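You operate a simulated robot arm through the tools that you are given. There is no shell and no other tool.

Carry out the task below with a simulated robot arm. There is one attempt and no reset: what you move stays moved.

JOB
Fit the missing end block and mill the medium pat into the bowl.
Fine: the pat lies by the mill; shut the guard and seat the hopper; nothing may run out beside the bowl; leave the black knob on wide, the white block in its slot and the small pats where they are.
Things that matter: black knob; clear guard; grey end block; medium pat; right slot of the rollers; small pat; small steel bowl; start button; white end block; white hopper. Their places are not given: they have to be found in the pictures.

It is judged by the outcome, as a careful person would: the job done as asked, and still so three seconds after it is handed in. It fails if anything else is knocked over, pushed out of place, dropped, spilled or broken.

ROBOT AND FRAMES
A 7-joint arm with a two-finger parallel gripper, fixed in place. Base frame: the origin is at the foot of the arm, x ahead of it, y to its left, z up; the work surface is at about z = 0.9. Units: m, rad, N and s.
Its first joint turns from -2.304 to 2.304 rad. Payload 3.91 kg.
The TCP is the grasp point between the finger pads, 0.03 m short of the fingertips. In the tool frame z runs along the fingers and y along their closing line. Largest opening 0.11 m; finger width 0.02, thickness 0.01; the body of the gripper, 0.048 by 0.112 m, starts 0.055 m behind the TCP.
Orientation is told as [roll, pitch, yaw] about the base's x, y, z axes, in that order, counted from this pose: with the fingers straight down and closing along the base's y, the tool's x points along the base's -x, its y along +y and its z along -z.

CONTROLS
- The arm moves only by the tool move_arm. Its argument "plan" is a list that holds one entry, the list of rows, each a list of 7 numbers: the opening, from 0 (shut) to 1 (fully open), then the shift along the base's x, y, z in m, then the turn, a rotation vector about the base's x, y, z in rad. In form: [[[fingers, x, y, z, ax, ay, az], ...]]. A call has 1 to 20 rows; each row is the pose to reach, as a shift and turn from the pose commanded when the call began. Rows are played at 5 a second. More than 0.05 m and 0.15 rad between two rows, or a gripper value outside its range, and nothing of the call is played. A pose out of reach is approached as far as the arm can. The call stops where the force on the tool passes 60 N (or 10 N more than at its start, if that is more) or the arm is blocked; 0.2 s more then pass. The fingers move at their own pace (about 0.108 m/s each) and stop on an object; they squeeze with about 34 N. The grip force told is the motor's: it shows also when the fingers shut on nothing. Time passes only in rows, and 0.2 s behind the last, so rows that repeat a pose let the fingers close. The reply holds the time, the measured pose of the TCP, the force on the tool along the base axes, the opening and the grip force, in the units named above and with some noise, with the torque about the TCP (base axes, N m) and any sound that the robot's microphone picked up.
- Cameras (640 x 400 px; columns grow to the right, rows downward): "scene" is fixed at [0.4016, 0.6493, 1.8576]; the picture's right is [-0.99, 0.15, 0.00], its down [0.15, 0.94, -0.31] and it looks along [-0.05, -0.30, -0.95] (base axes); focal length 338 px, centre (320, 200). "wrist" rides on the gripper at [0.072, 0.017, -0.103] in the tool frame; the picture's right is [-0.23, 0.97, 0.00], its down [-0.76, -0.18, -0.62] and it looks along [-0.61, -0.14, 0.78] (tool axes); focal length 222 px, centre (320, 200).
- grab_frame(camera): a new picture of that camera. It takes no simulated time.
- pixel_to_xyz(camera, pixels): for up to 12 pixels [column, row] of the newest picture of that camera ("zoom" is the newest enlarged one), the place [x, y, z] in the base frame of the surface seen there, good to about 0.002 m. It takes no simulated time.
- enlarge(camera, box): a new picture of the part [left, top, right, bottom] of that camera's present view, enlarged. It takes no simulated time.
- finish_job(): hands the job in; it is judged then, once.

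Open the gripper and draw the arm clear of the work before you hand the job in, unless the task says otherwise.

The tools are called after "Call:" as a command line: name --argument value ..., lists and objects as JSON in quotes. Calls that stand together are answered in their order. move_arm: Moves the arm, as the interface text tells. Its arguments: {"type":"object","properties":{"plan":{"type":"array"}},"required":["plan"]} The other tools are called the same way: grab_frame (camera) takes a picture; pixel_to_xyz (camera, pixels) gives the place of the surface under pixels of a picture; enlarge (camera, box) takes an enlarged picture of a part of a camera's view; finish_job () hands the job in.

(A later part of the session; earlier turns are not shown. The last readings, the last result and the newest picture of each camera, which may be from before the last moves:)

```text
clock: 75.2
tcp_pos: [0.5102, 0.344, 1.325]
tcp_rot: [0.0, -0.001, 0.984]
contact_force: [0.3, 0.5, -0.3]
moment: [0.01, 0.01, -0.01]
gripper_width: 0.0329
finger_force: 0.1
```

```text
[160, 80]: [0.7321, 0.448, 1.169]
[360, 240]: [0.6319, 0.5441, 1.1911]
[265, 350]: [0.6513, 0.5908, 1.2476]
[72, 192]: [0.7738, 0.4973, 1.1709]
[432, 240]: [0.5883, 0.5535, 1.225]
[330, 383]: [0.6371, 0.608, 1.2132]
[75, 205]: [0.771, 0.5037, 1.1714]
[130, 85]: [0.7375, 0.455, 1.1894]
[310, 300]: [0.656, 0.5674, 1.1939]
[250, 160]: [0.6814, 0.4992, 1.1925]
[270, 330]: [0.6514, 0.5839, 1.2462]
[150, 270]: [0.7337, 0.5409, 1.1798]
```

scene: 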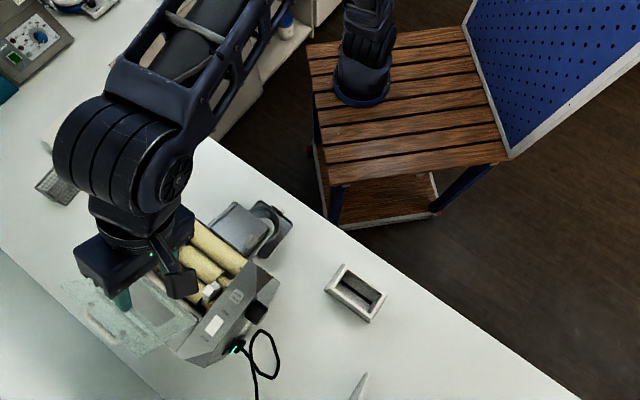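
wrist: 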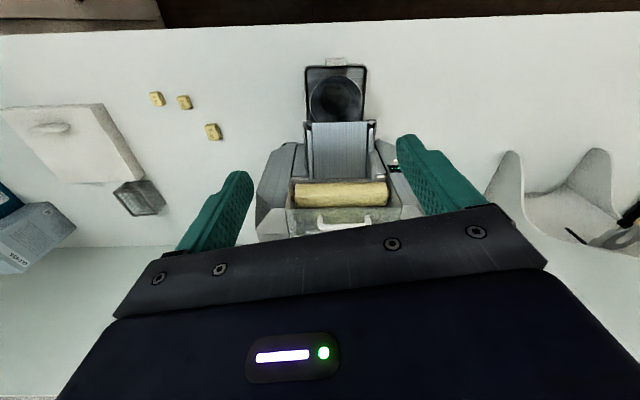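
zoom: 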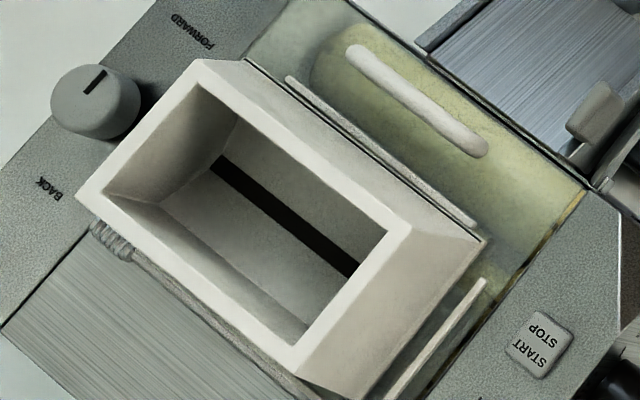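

I query the rim's four corners for height and tilt, and the base edge.

Call:
pixel_to_xyz --camera "zoom" --pixels '[[88, 193], [203, 68], [405, 218], [298, 366], [140, 130], [300, 140], [350, 295], [190, 290], [480, 240], [372, 395], [240, 62], [440, 275]]'

Call:
enlarge --camera "scene" --box '[185, 215, 235, 290]'

```text
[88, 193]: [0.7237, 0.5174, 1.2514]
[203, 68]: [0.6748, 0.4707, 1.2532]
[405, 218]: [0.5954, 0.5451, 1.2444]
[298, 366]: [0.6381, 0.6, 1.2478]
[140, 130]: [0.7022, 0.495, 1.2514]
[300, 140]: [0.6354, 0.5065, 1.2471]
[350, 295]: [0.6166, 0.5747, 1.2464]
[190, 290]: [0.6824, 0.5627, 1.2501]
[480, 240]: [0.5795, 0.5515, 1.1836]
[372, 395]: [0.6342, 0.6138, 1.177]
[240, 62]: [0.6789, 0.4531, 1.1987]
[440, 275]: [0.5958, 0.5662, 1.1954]
```

```text
5.33 times, centred on (210, 252) of scene
```

zoom: 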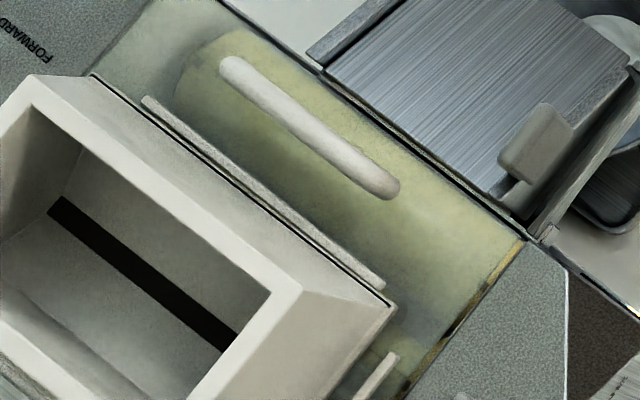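

The knob-side end is ~6 mm high: the hopper's base sits on that rail (its centre is t≈−0.088, s≈0.842 instead of −0.0855, 0.846). I go back to regrip it and shift it.

Call:
move_arm --plan '[[[0.9, 0, 0, 0.01, 0, 0, -0.12], [0.9, 0, 0, 0.03, 0, 0, -0.26], [0.9, 0, 0, 0.05, 0, 0, -0.4], [0.9, 0, 0, 0.05, 0, 0, -0.54], [0.9, 0, 0, 0.05, 0, 0, -0.68], [0.9, 0, 0, 0.05, 0, 0, -0.82], [0.9, 0.01, 0.02, 0.05, 0, 0, -0.96], [0.9, 0.02, 0.04, 0.05, 0, 0, -1.1], [0.9, 0.03, 0.06, 0.05, 0, 0, -1.24], [0.9, 0.05, 0.09, 0.05, 0, 0, -1.38], [0.9, 0.08, 0.12, 0.05, 0, 0, -1.52], [0.9, 0.11, 0.15, 0.05, 0, 0, -1.66], [0.9, 0.13, 0.175, 0.05, 0, 0, -1.76], [0.9, 0.1478, 0.1893, 0.05, 0, 0, -1.76], [0.9, 0.1478, 0.1893, 0.02, 0, 0, -1.76], [0.9, 0.1478, 0.1893, -0.02, 0, 0, -1.76], [0.9, 0.1478, 0.1893, -0.045, 0, 0, -1.76]]]'

Call:
grab_frame --camera "wrist"

```text
clock: 78.8
tcp_pos: [0.6594, 0.5342, 1.2796]
tcp_rot: [-0.001, 0.001, -0.777]
contact_force: [-0.9, -0.2, -0.2]
moment: [-0.01, 0.0, 0.01]
gripper_width: 0.0988
finger_force: 0.0
```

```text
taken
```

wrist: 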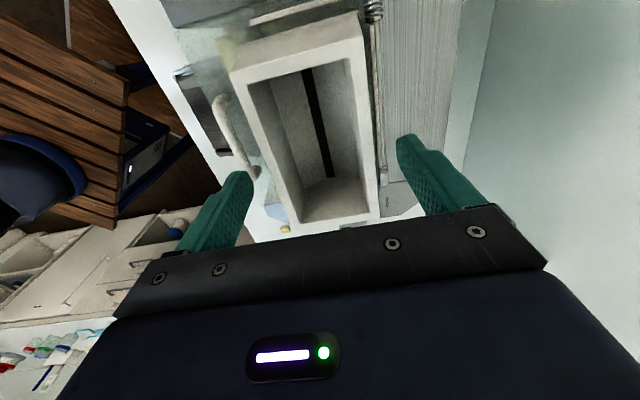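

The hopper is between the fingers. I lower to 1.2555, close, and lift 2 cm.

Call:
move_arm --plan '[[[0.9, 0, 0, -0.012, 0, 0, 0], [0.9, 0, 0, -0.024, 0, 0, 0], [0.9, 0, 0, -0.024, 0, 0, 0], [0.7, 0, 0, -0.024, 0, 0, 0], [0.4, 0, 0, -0.024, 0, 0, 0], [0.3, 0, 0, -0.024, 0, 0, 0], [0.3, 0, 0, -0.024, 0, 0, 0]]]'

Call:
move_arm --plan '[[[0.3, 0, 0, 0.01, 0, 0, 0], [0.3, 0, 0, 0.022, 0, 0, 0], [0.3, 0.0004, 0.0042, 0.022, 0, 0, -0.008], [0.3, 0.0004, 0.0042, 0.022, 0, 0, -0.008]]]'

Call:
enlarge --camera "wrist" --box '[205, 0, 395, 120]'

Call:
pixel_to_xyz --camera "zoom" --pixels '[[96, 170], [528, 46], [45, 290], [552, 158], [320, 105], [300, 235]]'

```text
clock: 80.4
tcp_pos: [0.6591, 0.5337, 1.2567]
tcp_rot: [0.001, 0.001, -0.777]
contact_force: [0.7, 1.3, -0.1]
moment: [0.11, -0.09, -0.05]
gripper_width: 0.0773
finger_force: 34.1
```

```text
clock: 81.4
tcp_pos: [0.6585, 0.5386, 1.28]
tcp_rot: [0.0, 0.001, -0.785]
contact_force: [0.6, 0.1, -2.5]
moment: [0.02, 0.03, -0.03]
gripper_width: 0.0776
finger_force: 34.2
```

```text
3.33 times, centred on (300, 60) of wrist
```

zoom: 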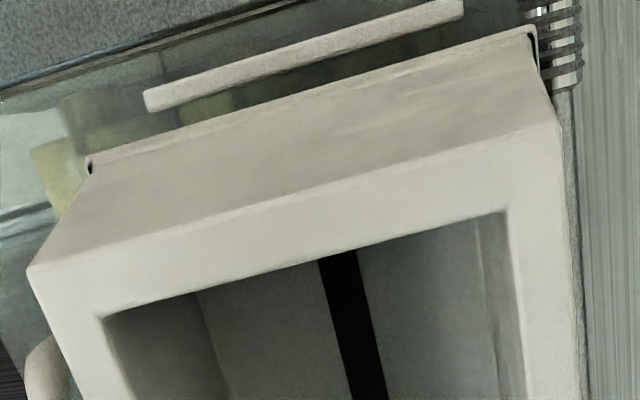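

```text
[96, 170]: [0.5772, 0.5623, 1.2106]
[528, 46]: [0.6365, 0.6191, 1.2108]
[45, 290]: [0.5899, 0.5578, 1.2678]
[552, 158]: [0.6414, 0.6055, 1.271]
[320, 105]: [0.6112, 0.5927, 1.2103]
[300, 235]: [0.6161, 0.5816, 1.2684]
```

I check the hopper's tilt and position in hand from the scene camera.

Call:
enlarge --camera "scene" --box '[130, 205, 240, 310]'

```text
3.81 times, centred on (185, 258) of scene
```

zoom: 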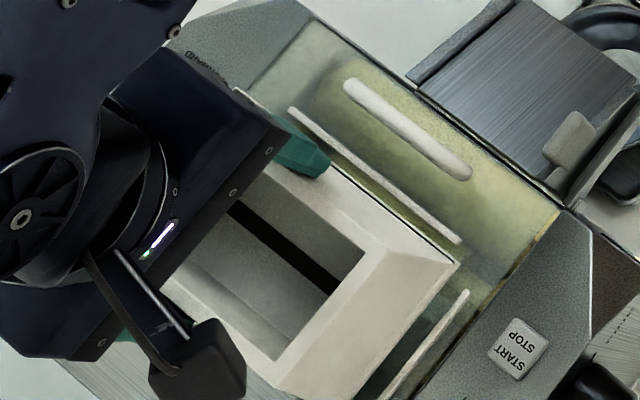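

Call:
pixel_to_xyz --camera "zoom" --pixels '[[383, 250], [280, 370], [335, 315], [350, 215], [270, 170], [230, 350], [200, 315], [456, 268], [380, 395], [245, 100], [360, 190], [450, 258]]'

```text
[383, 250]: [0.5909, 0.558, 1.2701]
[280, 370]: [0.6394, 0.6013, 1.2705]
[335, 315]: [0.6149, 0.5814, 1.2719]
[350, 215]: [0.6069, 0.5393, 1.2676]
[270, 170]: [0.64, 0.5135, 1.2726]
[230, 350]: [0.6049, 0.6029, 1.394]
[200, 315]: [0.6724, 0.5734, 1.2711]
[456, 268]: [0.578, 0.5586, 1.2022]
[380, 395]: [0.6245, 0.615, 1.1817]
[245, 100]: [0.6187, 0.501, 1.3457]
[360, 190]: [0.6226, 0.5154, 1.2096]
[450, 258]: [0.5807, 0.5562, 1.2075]
```

The base's corners measured z≈0.905 on the table, so there's a ~5 mm spout below the base that must drop into the guard's window (centre s≈0.8464, t≈−0.086). I shift by −3.4 mm in t, correct yaw by +0.012, and lower watching force and depth.

Call:
move_arm --plan '[[[0.3, 0.0024, -0.0024, 0, 0, 0, 0.012], [0.3, 0.0024, -0.0024, -0.01, 0, 0, 0.012], [0.3, 0.0024, -0.0024, -0.018, 0, 0, 0.012], [0.3, 0.0024, -0.0024, -0.022, 0, 0, 0.012], [0.3, 0.0024, -0.0024, -0.0245, 0, 0, 0.012]]]'

```text
clock: 82.6
tcp_pos: [0.6615, 0.5353, 1.2563]
tcp_rot: [0.005, -0.001, -0.774]
contact_force: [5.2, 3.3, 23.3]
moment: [-0.16, 0.18, -0.07]
gripper_width: 0.0774
finger_force: 34.1
```

Contact again at TCP 1.2563, not dropped in. I look at the visible end for where it hangs.

Call:
enlarge --camera "wrist" --box '[205, 0, 395, 120]'

Call:
pixel_to_xyz --camera "zoom" --pixels '[[96, 170], [528, 46], [45, 290], [552, 158], [320, 105], [300, 235], [200, 75], [400, 20], [580, 150], [587, 250]]'

Call:
enlarge --camera "scene" --box '[170, 230, 240, 310]'

```text
3.33 times, centred on (300, 60) of wrist
```

zoom: 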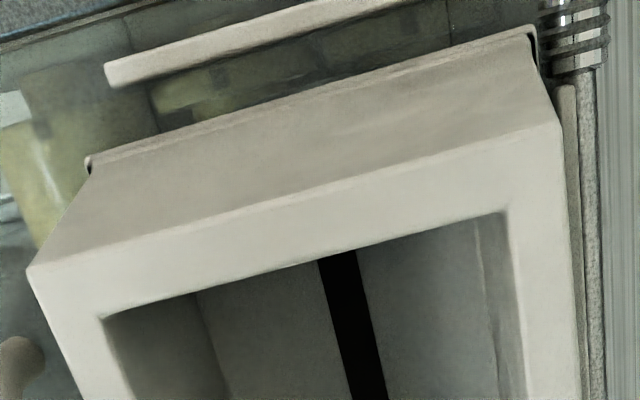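

```text
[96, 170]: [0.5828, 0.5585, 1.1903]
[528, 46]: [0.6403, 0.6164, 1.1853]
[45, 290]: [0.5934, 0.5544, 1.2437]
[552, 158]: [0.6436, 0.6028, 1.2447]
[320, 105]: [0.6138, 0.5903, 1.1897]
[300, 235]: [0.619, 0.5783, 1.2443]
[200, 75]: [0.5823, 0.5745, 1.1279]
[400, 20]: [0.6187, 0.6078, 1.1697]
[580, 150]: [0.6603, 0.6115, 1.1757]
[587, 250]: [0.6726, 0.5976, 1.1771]
```

```text
5.00 times, centred on (205, 270) of scene
```

zoom: 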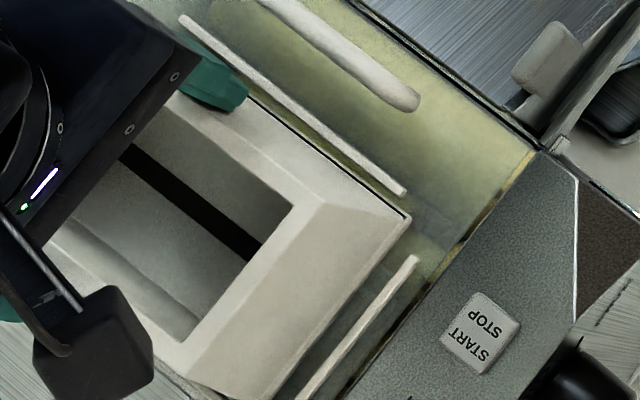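

Base centre is now s≈0.848, t≈−0.0885. I raise 4 mm, shift by −1.5 mm in s and +3 mm in t, and lower again.

Call:
move_arm --plan '[[[0.3, 0, 0, 0.006, 0, 0, 0], [0.3, -0.0032, 0.0011, 0.006, 0, 0, 0], [0.3, -0.0032, 0.0011, 0.006, 0, 0, 0], [0.3, -0.0032, 0.0011, 0.002, 0, 0, 0], [0.3, -0.0032, 0.0011, -0.001, 0, 0, 0], [0.3, -0.0032, 0.0011, -0.003, 0, 0, 0]]]'

Call:
enlarge --camera "wrist" --box '[205, 0, 395, 120]'

Call:
pixel_to_xyz --camera "zoom" --pixels '[[96, 170], [528, 46], [45, 290], [552, 158], [320, 105], [300, 235]]'

```text
clock: 84.0
tcp_pos: [0.6578, 0.5356, 1.2526]
tcp_rot: [0.004, 0.0, -0.771]
contact_force: [4.8, -2.8, 22.4]
moment: [-0.24, -0.08, -0.02]
gripper_width: 0.0775
finger_force: 34.0
```

```text
3.33 times, centred on (300, 60) of wrist
```

zoom: 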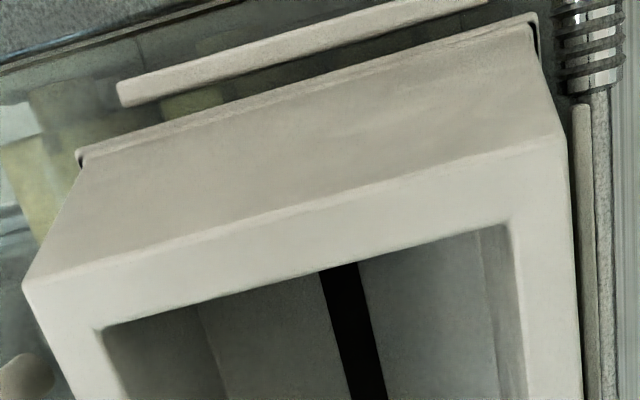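

```text
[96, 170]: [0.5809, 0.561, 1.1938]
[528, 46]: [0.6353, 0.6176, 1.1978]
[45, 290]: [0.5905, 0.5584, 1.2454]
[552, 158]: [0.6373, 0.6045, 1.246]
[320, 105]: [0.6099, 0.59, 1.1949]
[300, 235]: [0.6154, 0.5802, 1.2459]
```

The rim is at 1.2455 at the visible end, as before. I release here, rise a little and measure the tilt with the scene camera.

Call:
move_arm --plan '[[[0.3, 0, 0, 0.002, 0, 0, 0], [0.72, 0, 0, 0.002, 0, 0, 0], [0.8, 0, 0, 0.002, 0, 0, 0], [0.95, 0, 0, 0.002, 0, 0, 0], [0.95, 0, 0, 0.02, 0, 0, 0], [0.95, 0, 0, 0.06, 0, 0, 0], [0.95, 0, 0, 0.1, 0, 0, 0], [0.95, -0.03, -0.03, 0.12, 0, 0, 0], [0.95, -0.06, -0.06, 0.12, 0, 0, 0], [0.95, -0.09, -0.09, 0.12, 0, 0, 0], [0.95, -0.12, -0.12, 0.12, 0, 0, 0]]]'

Call:
enlarge --camera "scene" --box '[140, 215, 230, 310]'

```text
clock: 86.4
tcp_pos: [0.5378, 0.4173, 1.3691]
tcp_rot: [-0.001, 0.0, -0.773]
contact_force: [0.9, 0.2, -1.1]
moment: [-0.04, 0.0, 0.03]
gripper_width: 0.1042
finger_force: 0.1
```

```text
4.21 times, centred on (185, 262) of scene
```

zoom: 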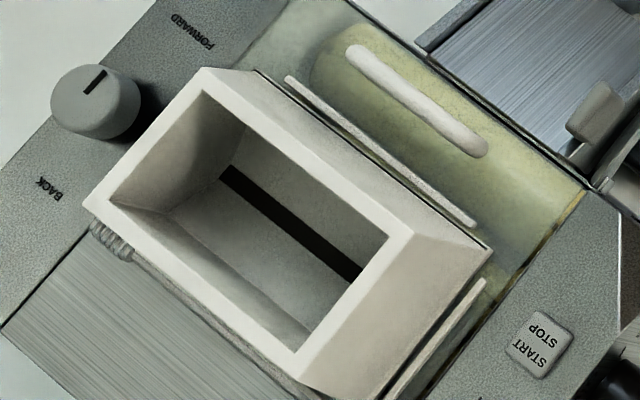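

Call:
pixel_to_xyz --camera "zoom" --pixels '[[95, 203], [208, 76], [405, 225], [298, 370], [145, 140], [300, 147], [350, 298], [190, 295], [484, 246], [240, 70], [440, 275], [265, 78]]'

Call:
grab_frame --camera "wrist"

```text
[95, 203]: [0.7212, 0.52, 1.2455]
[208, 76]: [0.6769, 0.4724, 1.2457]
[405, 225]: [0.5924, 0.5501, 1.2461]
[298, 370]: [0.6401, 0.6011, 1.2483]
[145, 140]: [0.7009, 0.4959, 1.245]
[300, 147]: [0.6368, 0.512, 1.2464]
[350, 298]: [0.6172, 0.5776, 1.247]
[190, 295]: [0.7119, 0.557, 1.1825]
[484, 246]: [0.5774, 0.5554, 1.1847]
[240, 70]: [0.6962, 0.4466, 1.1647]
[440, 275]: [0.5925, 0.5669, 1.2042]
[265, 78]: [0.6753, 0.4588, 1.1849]
```

```text
taken
```

wrist: 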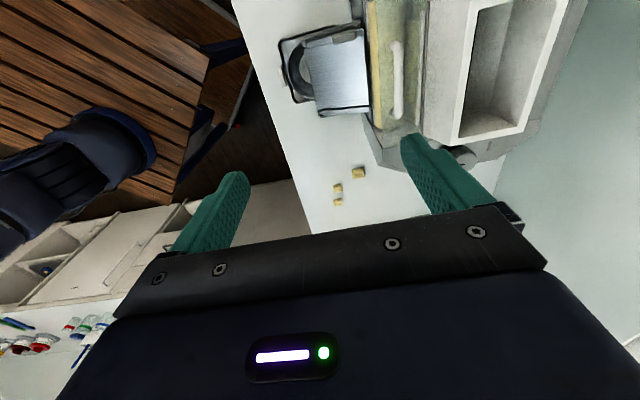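

The rim is now level at 1.246 and centred (s≈0.844, t≈−0.086). I go check the display from the front.

Call:
move_arm --plan '[[[0.5, 0, -0.01, 0, 0, 0, 0.145], [0.5, 0, -0.02, 0, 0, 0, 0.29], [0.5, 0, -0.03, 0, 0, 0, 0.435], [0.5, -0.005, -0.04, 0, 0, 0, 0.58], [0.5, -0.01, -0.05, 0, 0, 0, 0.725], [0.5, -0.015, -0.06, 0, 0, 0, 0.87], [0.3, -0.02, -0.065, 0, 0, 0, 1.015], [0.3, -0.025, -0.07, -0.01, 0, 0, 1.16], [0.3, -0.028, -0.073, -0.02, 0, 0, 1.305], [0.3, -0.028, -0.073, -0.03, 0, 0, 1.45], [0.3, -0.028, -0.073, -0.044, 0, 0, 1.595], [0.3, -0.028, -0.073, -0.044, 0, 0, 1.74]]]'

Call:
enlarge --camera "wrist" --box '[360, 125, 410, 175]'

Call:
grab_frame --camera "wrist"

```text
clock: 89.0
tcp_pos: [0.5087, 0.3432, 1.3258]
tcp_rot: [0.0, 0.001, 0.971]
contact_force: [-0.2, 0.3, 0.4]
moment: [0.02, 0.03, -0.01]
gripper_width: 0.0331
finger_force: 0.1
```

```text
8.00 times, centred on (385, 150) of wrist
```

zoom: 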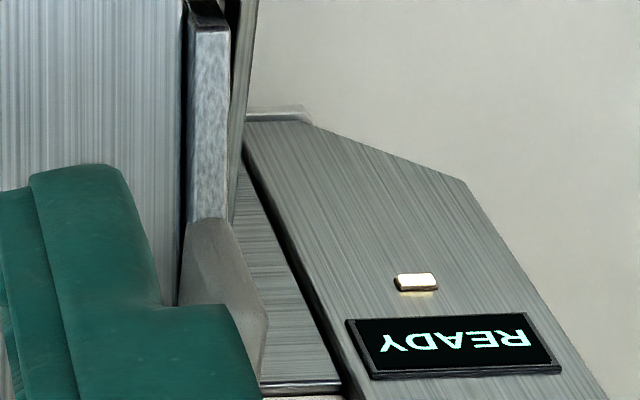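

```text
taken
```

wrist: 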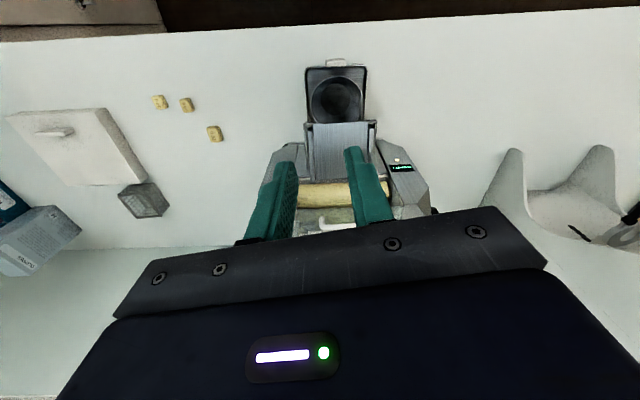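

The display now reads READY. Next I verify that the bowl lies under the chute's lip.

Call:
enlarge --camera "wrist" --box '[290, 50, 390, 140]'

Call:
pixel_to_xyz --camera "zoom" --pixels '[[300, 122], [195, 225], [398, 220], [215, 295], [385, 290], [290, 310], [290, 380], [295, 200], [170, 330], [430, 330], [300, 70], [290, 302]]'

Call:
enlarge --camera "scene" --box '[205, 190, 300, 270]'

```text
4.44 times, centred on (340, 95) of wrist
```

zoom: 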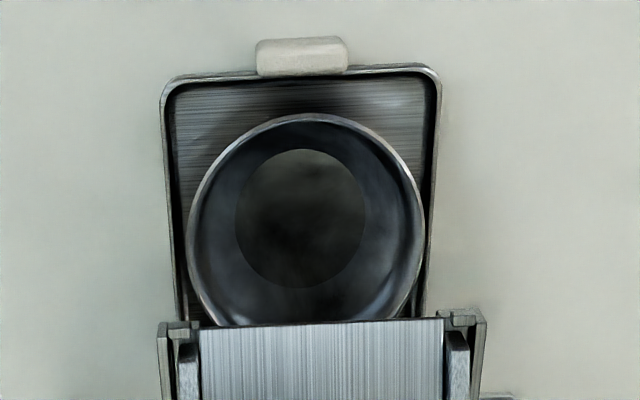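

```text
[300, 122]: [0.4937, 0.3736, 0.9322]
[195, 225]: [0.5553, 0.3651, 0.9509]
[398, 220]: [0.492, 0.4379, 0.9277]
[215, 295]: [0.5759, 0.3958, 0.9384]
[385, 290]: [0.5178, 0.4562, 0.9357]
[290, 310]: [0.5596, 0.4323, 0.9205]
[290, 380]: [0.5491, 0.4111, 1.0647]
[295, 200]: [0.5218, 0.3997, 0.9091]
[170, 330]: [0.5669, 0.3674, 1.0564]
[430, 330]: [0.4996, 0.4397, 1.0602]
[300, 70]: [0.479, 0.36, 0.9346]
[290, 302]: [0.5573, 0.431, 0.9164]
```

```text
5.00 times, centred on (252, 230) of scene
```

zoom: 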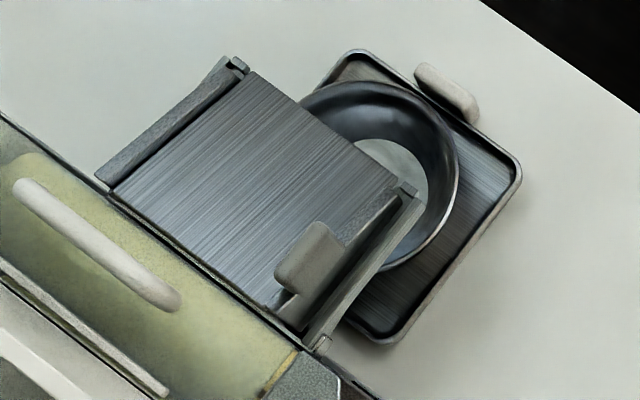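

Lip of the chute is at s≈0.67 above the bowl (s 0.61–0.71, t centre ≈−0.087): the bowl is right. Now the 20 g pat: I enlarge it for its pose.

Call:
enlarge --camera "wrist" --box '[195, 115, 235, 150]'

Call:
enlarge --camera "scene" --box '[155, 175, 190, 205]'

Call:
pixel_to_xyz --camera "zoom" --pixels '[[320, 200], [250, 200], [330, 130], [390, 200], [300, 260], [330, 280], [270, 230], [340, 160], [240, 250], [400, 130]]'

```text
11.43 times, centred on (215, 132) of wrist
```

zoom: 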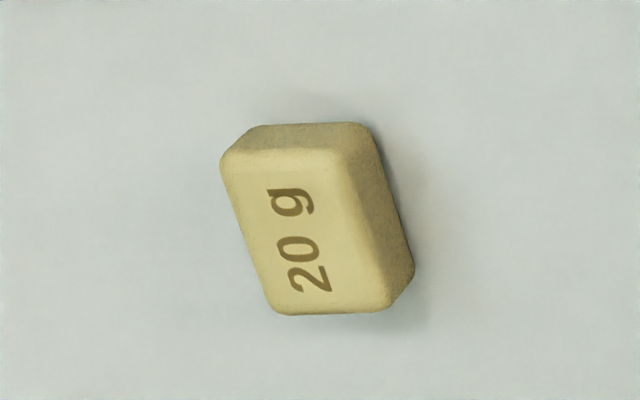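

```text
13.33 times, centred on (172, 190) of scene
```

zoom: 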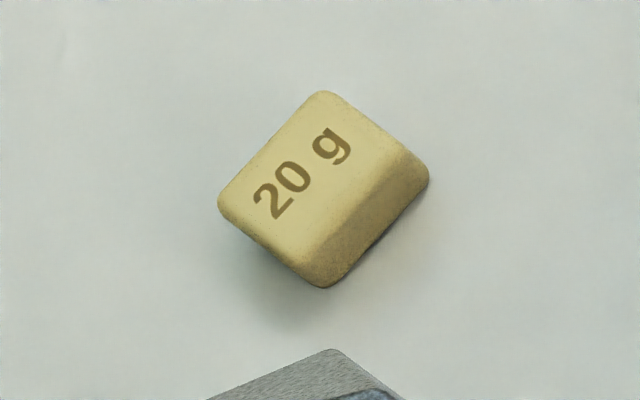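

```text
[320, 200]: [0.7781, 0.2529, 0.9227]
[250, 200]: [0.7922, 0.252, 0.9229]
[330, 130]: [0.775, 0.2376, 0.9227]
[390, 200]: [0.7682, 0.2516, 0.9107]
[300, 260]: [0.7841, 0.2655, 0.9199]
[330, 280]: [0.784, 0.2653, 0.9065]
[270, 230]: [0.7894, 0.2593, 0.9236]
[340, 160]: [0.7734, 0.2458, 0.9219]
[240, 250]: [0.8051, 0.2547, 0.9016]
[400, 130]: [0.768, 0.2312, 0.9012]
```

The pat is 0.031×0.023, top z 0.923, long axis ≈ 41°, centre ≈(0.779,0.249). I go over it with yaw ≈0.73 and look.

Call:
move_arm --plan '[[[0.5, 0.035, -0.02, 0, 0, 0, -0.05], [0.5, 0.07, -0.04, 0, 0, 0, -0.1], [0.5, 0.11, -0.06, 0, 0, 0, -0.15], [0.5, 0.15, -0.075, 0, 0, 0, -0.2], [0.5, 0.19, -0.085, 0, 0, 0, -0.241], [0.5, 0.23, -0.092, 0, 0, 0, -0.241], [0.5, 0.2703, -0.0942, -0.02, 0, 0, -0.241], [0.5, 0.2703, -0.0942, -0.065, 0, 0, -0.241], [0.5, 0.2703, -0.0942, -0.11, 0, 0, -0.241], [0.5, 0.2703, -0.0942, -0.155, 0, 0, -0.241], [0.5, 0.2703, -0.0942, -0.2, 0, 0, -0.241], [0.5, 0.2703, -0.0942, -0.245, 0, 0, -0.241], [0.5, 0.2703, -0.0942, -0.29, 0, 0, -0.241], [0.5, 0.2703, -0.0942, -0.29, 0, 0, -0.241]]]'

Call:
grab_frame --camera "wrist"

Call:
enlarge --camera "wrist" --box '[280, 90, 360, 150]'

```text
clock: 92.0
tcp_pos: [0.7791, 0.2483, 1.0382]
tcp_rot: [0.001, 0.0, 0.726]
contact_force: [-0.6, 0.1, 0.1]
moment: [-0.02, -0.01, 0.01]
gripper_width: 0.0551
finger_force: 0.0
```

```text
taken
```

wrist: 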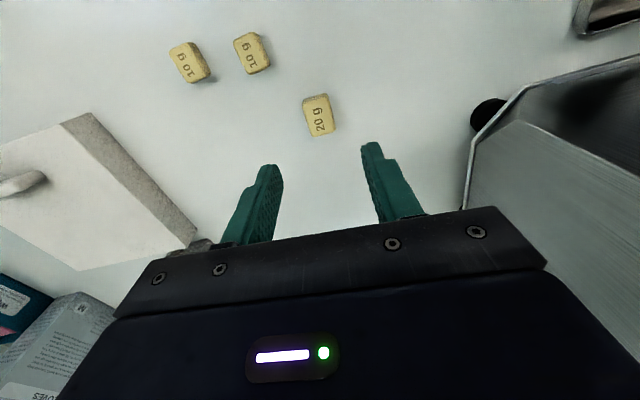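

```text
6.67 times, centred on (320, 120) of wrist
```

zoom: 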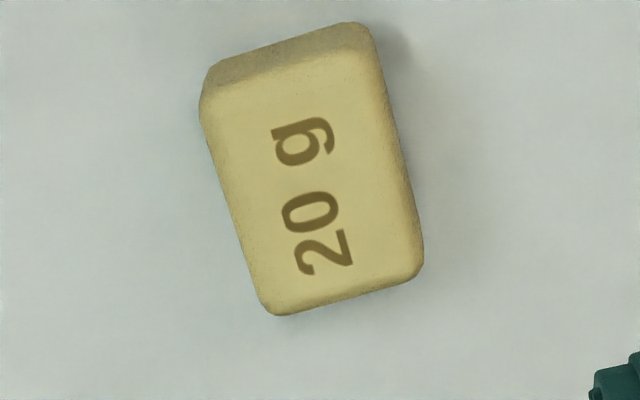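

Call:
pixel_to_xyz --camera "zoom" --pixels '[[208, 110], [365, 60], [412, 265], [275, 305], [315, 185], [240, 80], [355, 30]]'

```text
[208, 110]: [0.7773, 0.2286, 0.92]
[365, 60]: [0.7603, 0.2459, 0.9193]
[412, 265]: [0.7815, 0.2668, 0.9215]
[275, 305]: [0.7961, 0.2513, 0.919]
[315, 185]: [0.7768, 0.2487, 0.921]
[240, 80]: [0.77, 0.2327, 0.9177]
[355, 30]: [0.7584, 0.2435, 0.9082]
```

The pat's centre is (0.7788,0.2482), long axis ≈45°. I align the yaw, lower to z≈0.935 and close.

Call:
move_arm --plan '[[[0.5, 0, 0, -0.03, 0, 0, 0.045], [0.5, 0, 0, -0.065, 0, 0, 0.045], [0.5, 0, 0, -0.09, 0, 0, 0.045], [0.5, 0, 0, -0.1035, 0, 0, 0.045], [0.5, 0, 0, -0.1035, 0, 0, 0.045], [0.2, 0, 0, -0.1035, 0, 0, 0.045], [0.1, 0, 0, -0.1035, 0, 0, 0.045], [0.1, 0, 0, -0.1035, 0, 0, 0.045]]]'

Call:
enlarge --camera "wrist" --box '[250, 100, 400, 220]'

```text
clock: 93.8
tcp_pos: [0.7791, 0.2497, 0.9329]
tcp_rot: [0.001, 0.0, 0.77]
contact_force: [-0.2, 0.1, 0.7]
moment: [0.0, 0.0, 0.0]
gripper_width: 0.0254
finger_force: 33.8
```

```text
3.33 times, centred on (325, 160) of wrist
```

zoom: 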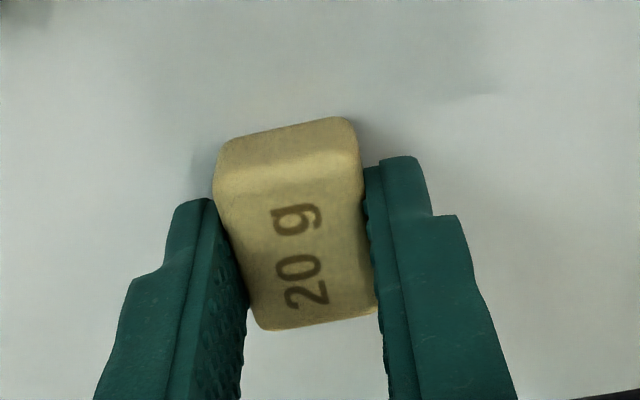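

The pat is held (25 mm). I lift it and carry it over the hopper's centre (0.6576,0.536).

Call:
move_arm --plan '[[[0.1, 0, 0, 0.03, 0, 0, 0], [0.1, 0, 0, 0.075, 0, 0, 0], [0.1, 0, 0, 0.12, 0, 0, 0], [0.1, 0, 0, 0.165, 0, 0, 0], [0.1, 0, 0, 0.21, 0, 0, 0], [0.1, 0, 0, 0.255, 0, 0, 0], [0.1, 0, 0, 0.3, 0, 0, 0], [0.1, 0, 0, 0.345, 0, 0, 0], [0.1, 0, 0, 0.39, 0, 0, 0], [0.1, -0.01, 0.02, 0.42, 0, 0, 0], [0.1, -0.025, 0.06, 0.425, 0, 0, 0], [0.1, -0.04, 0.1, 0.425, 0, 0, 0.015], [0.1, -0.058, 0.14, 0.425, 0, 0, 0.015], [0.1, -0.075, 0.18, 0.425, 0, 0, 0.015], [0.1, -0.092, 0.22, 0.425, 0, 0, 0.015], [0.1, -0.11, 0.26, 0.425, 0, 0, 0.015], [0.1, -0.1215, 0.2863, 0.425, 0, 0, 0.015], [0.1, -0.1215, 0.2863, 0.425, 0, 0, 0.015]]]'

Call:
grab_frame --camera "wrist"

Call:
enlarge --camera "scene" --box '[120, 195, 260, 315]'

```text
clock: 97.6
tcp_pos: [0.6566, 0.5367, 1.3564]
tcp_rot: [0.0, 0.0, 0.784]
contact_force: [-0.5, -0.1, -0.6]
moment: [0.0, -0.01, 0.0]
gripper_width: 0.0255
finger_force: 34.0
```

```text
taken
```

wrist: 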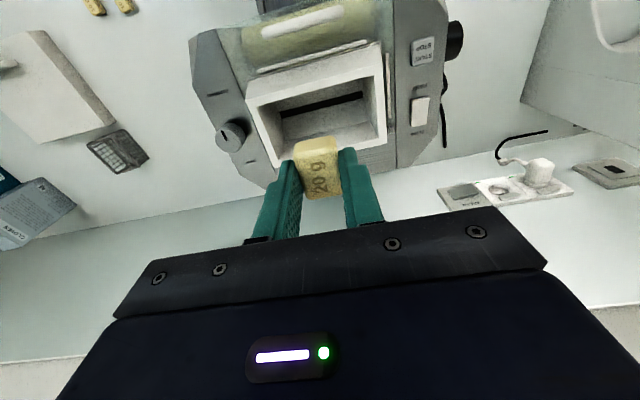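

```text
3.33 times, centred on (190, 255) of scene
```

zoom: 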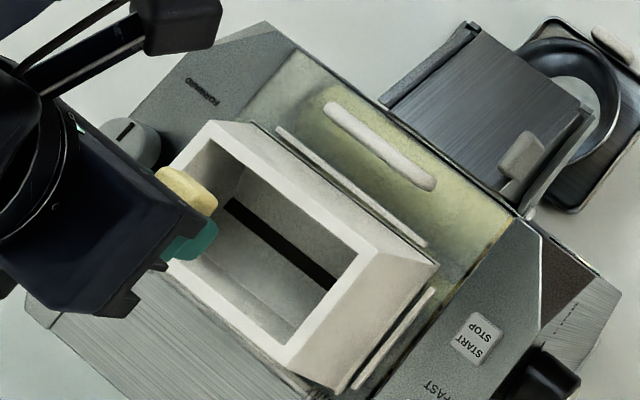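

Lined up with the hopper's centre. I lower to z≈1.285 and check the clearance to the rim.

Call:
move_arm --plan '[[[0.1, 0, 0, -0.03, 0, 0, 0], [0.1, 0, 0, -0.06, 0, 0, 0], [0.1, 0, 0, -0.075, 0, 0, 0], [0.1, 0, 0, -0.075, 0, 0, 0]]]'

Call:
enlarge --camera "wrist" --box '[220, 80, 420, 220]'

Call:
enlarge --camera "scene" --box '[120, 195, 260, 315]'

```text
clock: 98.6
tcp_pos: [0.6575, 0.5368, 1.2827]
tcp_rot: [0.001, -0.002, 0.785]
contact_force: [0.1, 0.0, -0.9]
moment: [-0.03, -0.01, -0.01]
gripper_width: 0.0255
finger_force: 34.1
```

```text
2.86 times, centred on (320, 150) of wrist
```

zoom: 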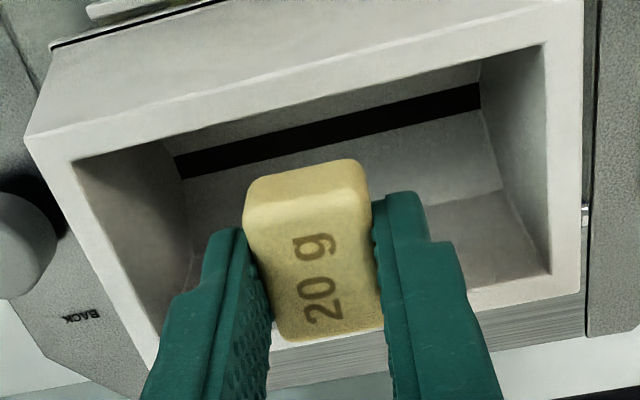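

```text
3.33 times, centred on (190, 255) of scene
```

zoom: 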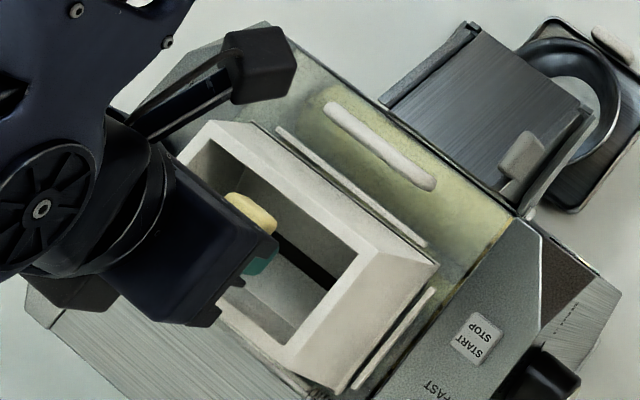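

The pat is centred over the hopper's mouth. I lower it in until z≈1.243 and open slightly to release.

Call:
move_arm --plan '[[[0.1, 0, 0, -0.015, 0, 0, 0], [0.1, 0, 0, -0.03, 0, 0, 0], [0.1, 0, 0, -0.04, 0, 0, 0], [0.1, 0, 0, -0.04, 0, 0, 0]]]'

Call:
enlarge --camera "wrist" --box '[220, 80, 420, 220]'

```text
clock: 99.6
tcp_pos: [0.6573, 0.5369, 1.2412]
tcp_rot: [-0.001, -0.001, 0.785]
contact_force: [0.3, 0.5, 0.3]
moment: [0.01, -0.02, -0.02]
gripper_width: 0.0256
finger_force: 34.1
```

```text
2.86 times, centred on (320, 150) of wrist
```

zoom: 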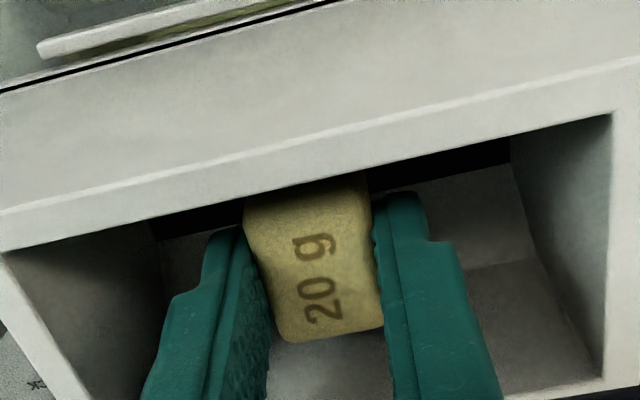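

Call:
move_arm --plan '[[[0.3, 0, 0, 0, 0, 0, 0], [0.36, 0, 0, 0, 0, 0, 0], [0.36, 0, 0, 0.015, 0, 0, 0], [0.36, 0, 0, 0.04, 0, 0, 0], [0.36, 0, 0, 0.08, 0, 0, 0], [0.36, 0, 0, 0.11, 0, 0, 0]]]'

Call:
enlarge --camera "wrist" --box '[220, 60, 420, 220]'

Call:
enlarge --camera "scene" --box '[120, 195, 260, 315]'

```text
clock: 101.0
tcp_pos: [0.657, 0.5363, 1.3517]
tcp_rot: [0.0, 0.0, 0.784]
contact_force: [-0.1, 0.2, 0.7]
moment: [0.0, 0.01, -0.01]
gripper_width: 0.0396
finger_force: 0.0
```

```text
2.50 times, centred on (320, 140) of wrist
```

zoom: 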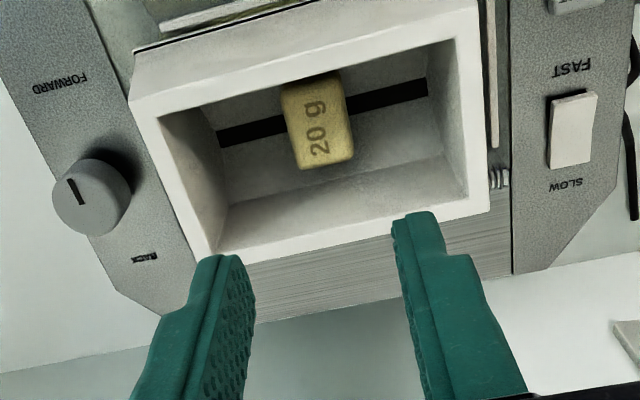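

```text
3.33 times, centred on (190, 255) of scene
```

zoom: 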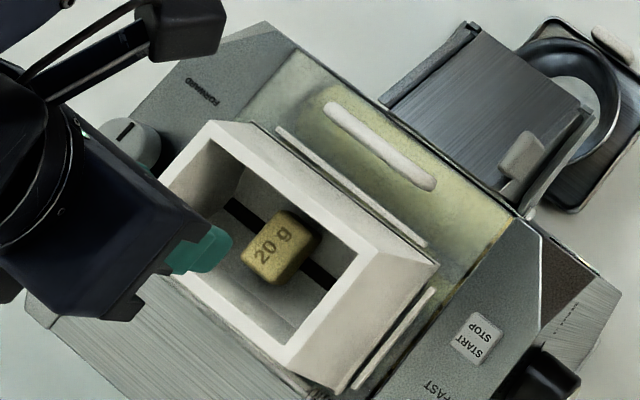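

The pat lies in the hopper over the slot. Now I measure the START/STOP button precisely.

Call:
enlarge --camera "scene" --box '[220, 280, 260, 315]'

Call:
pixel_to_xyz --camera "zoom" --pixels '[[265, 180], [200, 180], [290, 120], [330, 180], [250, 240], [265, 150], [150, 150], [350, 280], [270, 200], [240, 160]]'

```text
11.43 times, centred on (240, 298) of scene
```

zoom: 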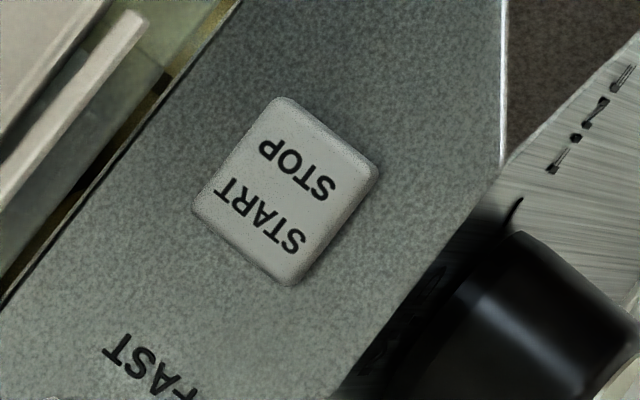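

```text
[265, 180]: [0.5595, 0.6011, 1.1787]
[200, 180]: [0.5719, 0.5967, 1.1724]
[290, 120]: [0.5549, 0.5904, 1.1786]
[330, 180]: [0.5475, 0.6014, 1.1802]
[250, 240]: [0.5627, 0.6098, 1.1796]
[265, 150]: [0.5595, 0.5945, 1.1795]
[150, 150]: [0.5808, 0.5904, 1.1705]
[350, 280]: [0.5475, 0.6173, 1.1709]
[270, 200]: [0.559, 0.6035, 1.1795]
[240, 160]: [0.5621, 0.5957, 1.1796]
```

Button centre ≈(0.556,0.602), top z≈1.1795. I close the fingers and move above it.

Call:
move_arm --plan '[[[0.1, -0.02, 0.015, 0.01, 0, 0, 0], [0, -0.05, 0.033, 0.01, 0, 0, 0], [0, -0.08, 0.05, 0.01, 0, 0, 0], [0, -0.101, 0.0657, 0, 0, 0, 0], [0, -0.101, 0.0657, -0.04, 0, 0, 0], [0, -0.101, 0.0657, -0.08, 0, 0, 0], [0, -0.101, 0.0657, -0.115, 0, 0, 0], [0, -0.101, 0.0657, -0.125, 0, 0, 0], [0, -0.101, 0.0657, -0.125, 0, 0, 0]]]'

Call:
enlarge --camera "wrist" --box '[240, 80, 400, 220]'

Call:
enlarge --camera "scene" --box '[200, 260, 280, 330]'

```text
clock: 103.0
tcp_pos: [0.5558, 0.6017, 1.2273]
tcp_rot: [-0.001, -0.001, 0.785]
contact_force: [-0.3, -0.7, 0.3]
moment: [0.0, 0.01, -0.01]
gripper_width: 0.0001
finger_force: 34.2
```

```text
2.86 times, centred on (320, 150) of wrist
```

zoom: 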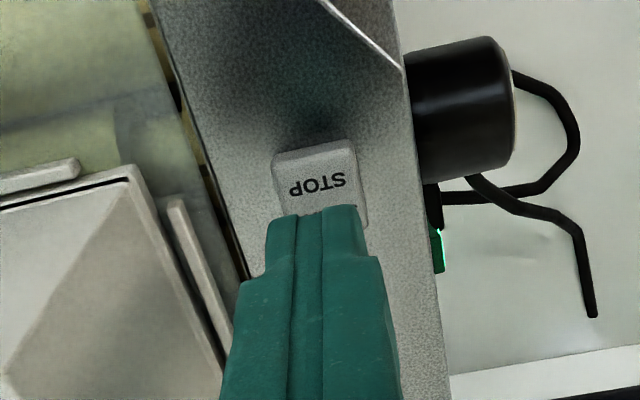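

```text
5.71 times, centred on (240, 295) of scene
```

zoom: 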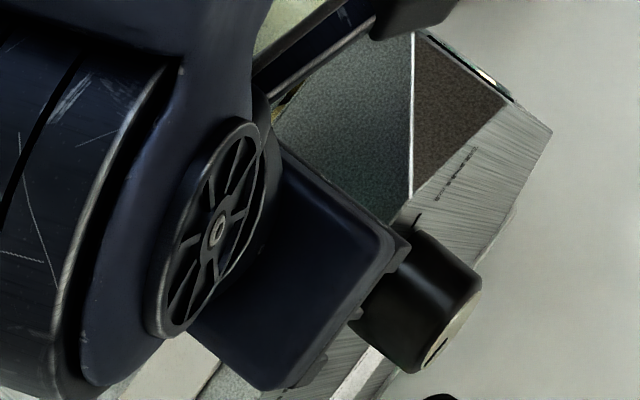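

Fingertips are over the button. I press down in small steps.

Call:
move_arm --plan '[[[0, 0, 0, -0.01, 0, 0, 0], [0, 0, 0, -0.015, 0, 0, 0], [0, 0, 0, -0.018, 0, 0, 0], [0, 0, 0, -0.0195, 0, 0, 0]]]'

```text
clock: 104.0
tcp_pos: [0.5568, 0.6029, 1.2065]
tcp_rot: [-0.001, 0.0, 0.786]
contact_force: [0.6, -0.2, 0.8]
moment: [0.0, -0.02, -0.04]
gripper_width: 0.0001
finger_force: 33.7
```

Slight contact (0.8 N). I press a little further.

Call:
move_arm --plan '[[[0, 0, 0, -0.0015, 0, 0, 0], [0, 0, 0, -0.003, 0, 0, 0]]]'

```text
clock: 104.6
tcp_pos: [0.5567, 0.6017, 1.2056]
tcp_rot: [0.0, -0.001, 0.785]
contact_force: [-1.0, 1.7, 2.9]
moment: [0.07, -0.01, 0.0]
gripper_width: 0.0
finger_force: 33.9
heard: click
```

Heard a click. I lift off and look whether the mill runs.

Call:
move_arm --plan '[[[0, 0, 0, 0.01, 0, 0, 0], [0, 0, 0, 0.04, 0, 0, 0], [0, 0, 0, 0.08, 0, 0, 0], [0, -0.01, -0.03, 0.1, 0, 0, 0]]]'

Call:
enlarge --camera "scene" --box '[120, 195, 300, 330]'

Call:
grab_frame --camera "wrist"

```text
clock: 105.6
tcp_pos: [0.5498, 0.5722, 1.3048]
tcp_rot: [-0.001, 0.001, 0.784]
contact_force: [0.0, -0.1, -0.9]
moment: [-0.03, 0.02, 0.01]
gripper_width: 0.0
finger_force: 34.2
```

```text
2.96 times, centred on (210, 262) of scene
```

zoom: 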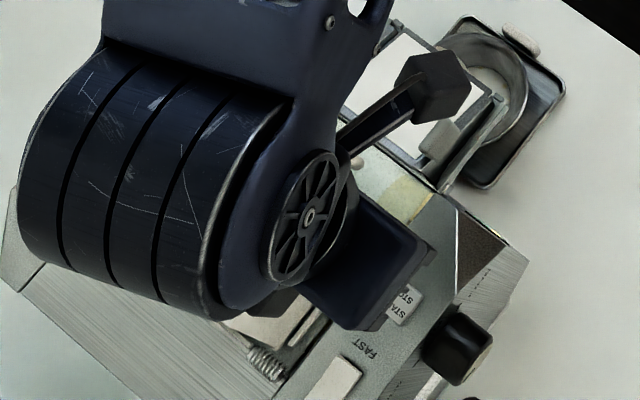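

```text
taken
```

wrist: 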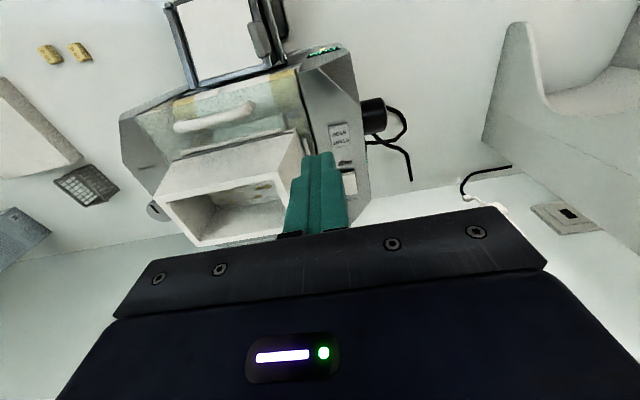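

The mill runs; white product appears on the chute and the pat is leaving the hopper. I move back to the front viewpoint to watch.

Call:
move_arm --plan '[[[0, -0.01, -0.05, 0.02, 0, 0, 0.03], [0, -0.02, -0.1, 0.02, 0, 0, 0.06], [0, -0.03, -0.15, 0.02, 0, 0, 0.1], [0, -0.035, -0.19, 0.02, 0, 0, 0.15], [0, -0.04, -0.228, 0.02, 0, 0, 0.187]]]'

Call:
grab_frame --camera "wrist"

Call:
enlarge --camera "wrist" --box '[260, 50, 430, 190]'

Call:
enlarge --camera "scene" --box '[120, 195, 300, 330]'

```text
refused: row 1 steps farther than a row can; nothing moved
```

```text
taken
```

wrist: 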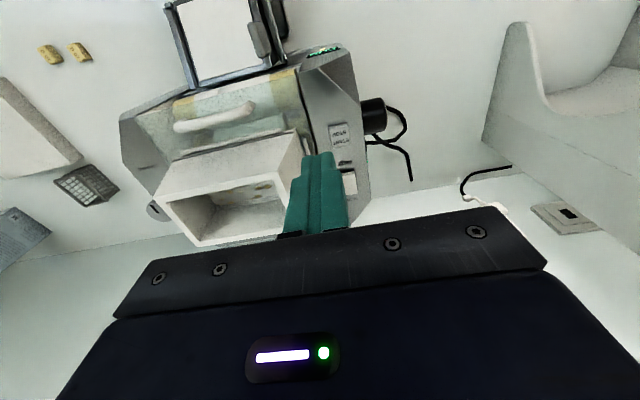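

```text
2.86 times, centred on (345, 120) of wrist
```

zoom: 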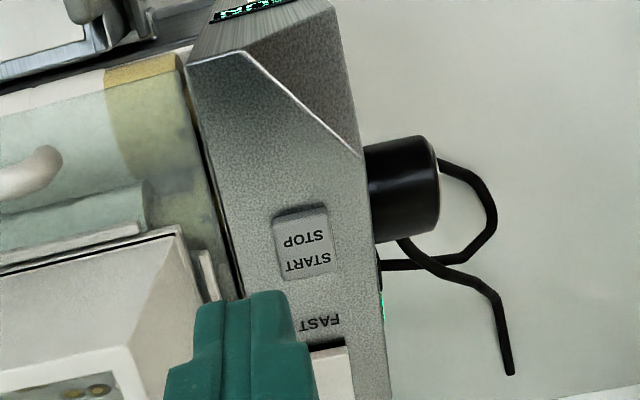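

```text
2.96 times, centred on (210, 262) of scene
```

zoom: 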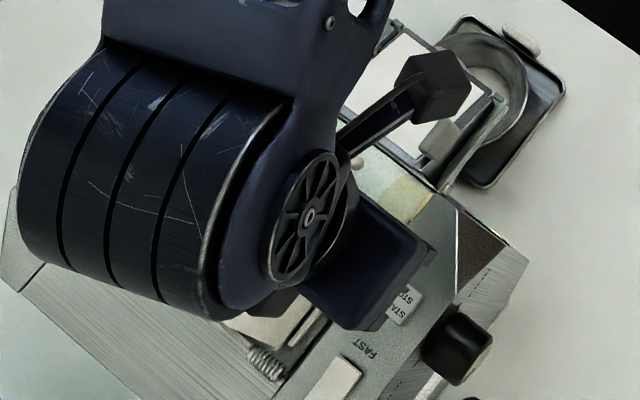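

The step was too large; I move with smaller steps.

Call:
move_arm --plan '[[[0, -0.008, -0.04, 0.015, 0, 0, 0.03], [0, -0.016, -0.08, 0.02, 0, 0, 0.06], [0, -0.024, -0.12, 0.02, 0, 0, 0.1], [0, -0.03, -0.16, 0.02, 0, 0, 0.14], [0, -0.035, -0.2, 0.02, 0, 0, 0.17], [0, -0.04, -0.228, 0.02, 0, 0, 0.187]]]'

Call:
grab_frame --camera "wrist"

Call:
enlarge --camera "wrist" --box '[260, 50, 430, 190]'

Call:
enlarge --camera "scene" --box '[120, 195, 300, 330]'

```text
clock: 107.0
tcp_pos: [0.5077, 0.3447, 1.3231]
tcp_rot: [-0.001, 0.003, 0.973]
contact_force: [1.2, -0.1, -0.2]
moment: [-0.06, 0.0, -0.02]
gripper_width: 0.0
finger_force: 34.5
```

```text
taken
```

wrist: 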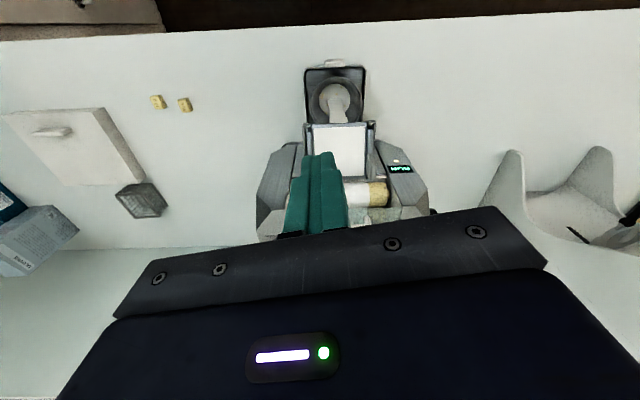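

```text
2.86 times, centred on (345, 120) of wrist
```

zoom: 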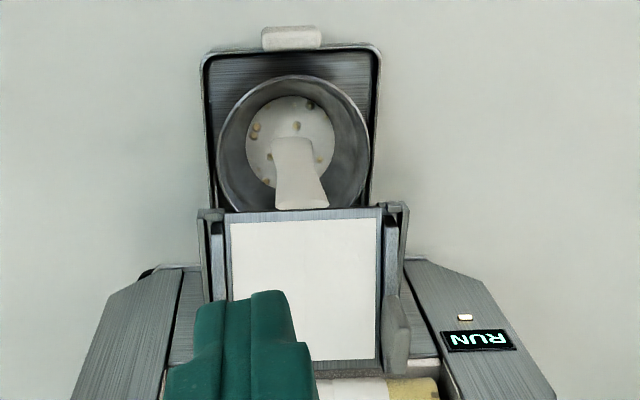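

```text
2.96 times, centred on (210, 262) of scene
```

zoom: 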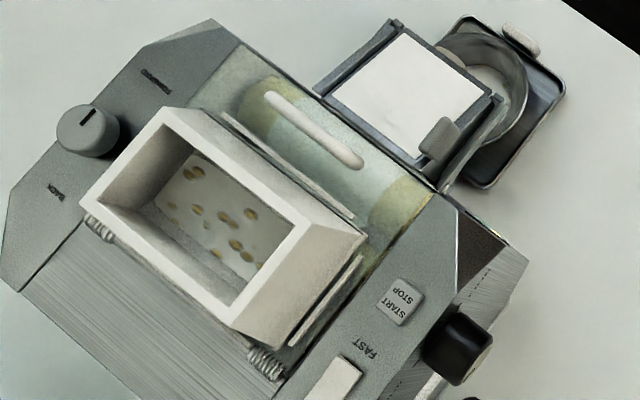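

The display shows RUN and the white ribbon flows from the chute into the bowl. I wait.

Call:
move_arm --plan '[[[0, 0, 0, 0, 0, 0, 0], [0, 0, 0, 0, 0, 0, 0], [0, 0, 0, 0, 0, 0, 0], [0, 0, 0, 0, 0, 0, 0], [0, 0, 0, 0, 0, 0, 0], [0, 0, 0, 0, 0, 0, 0], [0, 0, 0, 0, 0, 0, 0], [0, 0, 0, 0, 0, 0, 0], [0, 0, 0, 0, 0, 0, 0], [0, 0, 0, 0, 0, 0, 0], [0, 0, 0, 0, 0, 0, 0], [0, 0, 0, 0, 0, 0, 0], [0, 0, 0, 0, 0, 0, 0], [0, 0, 0, 0, 0, 0, 0], [0, 0, 0, 0, 0, 0, 0]]]'

Call:
enlarge --camera "wrist" --box '[260, 50, 430, 190]'

Call:
enlarge --camera "scene" --box '[120, 195, 300, 330]'

```text
clock: 110.2
tcp_pos: [0.5073, 0.3456, 1.3256]
tcp_rot: [0.0, 0.001, 0.973]
contact_force: [-0.2, 0.1, 0.2]
moment: [-0.02, -0.01, -0.02]
gripper_width: 0.0
finger_force: 34.4
```

```text
2.86 times, centred on (345, 120) of wrist
```

zoom: 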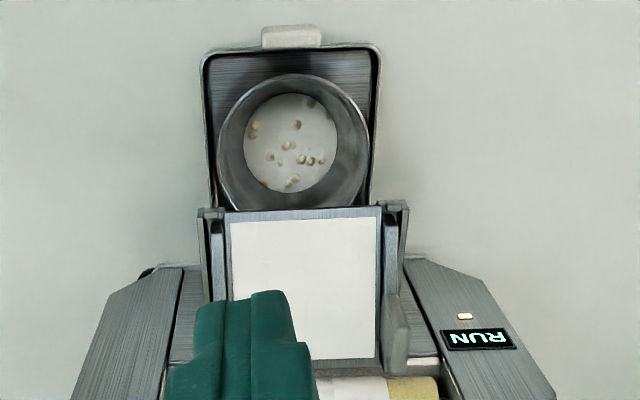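

```text
2.96 times, centred on (210, 262) of scene
```

zoom: 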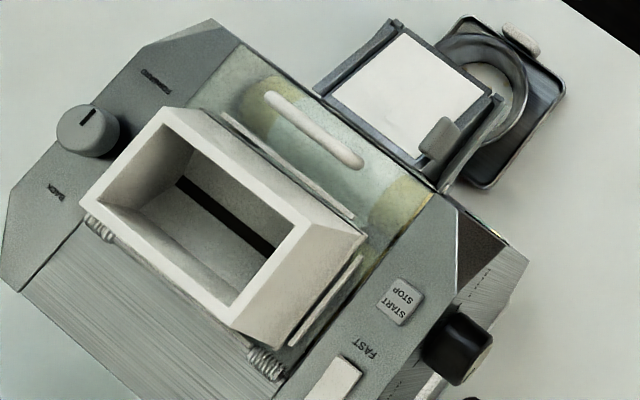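

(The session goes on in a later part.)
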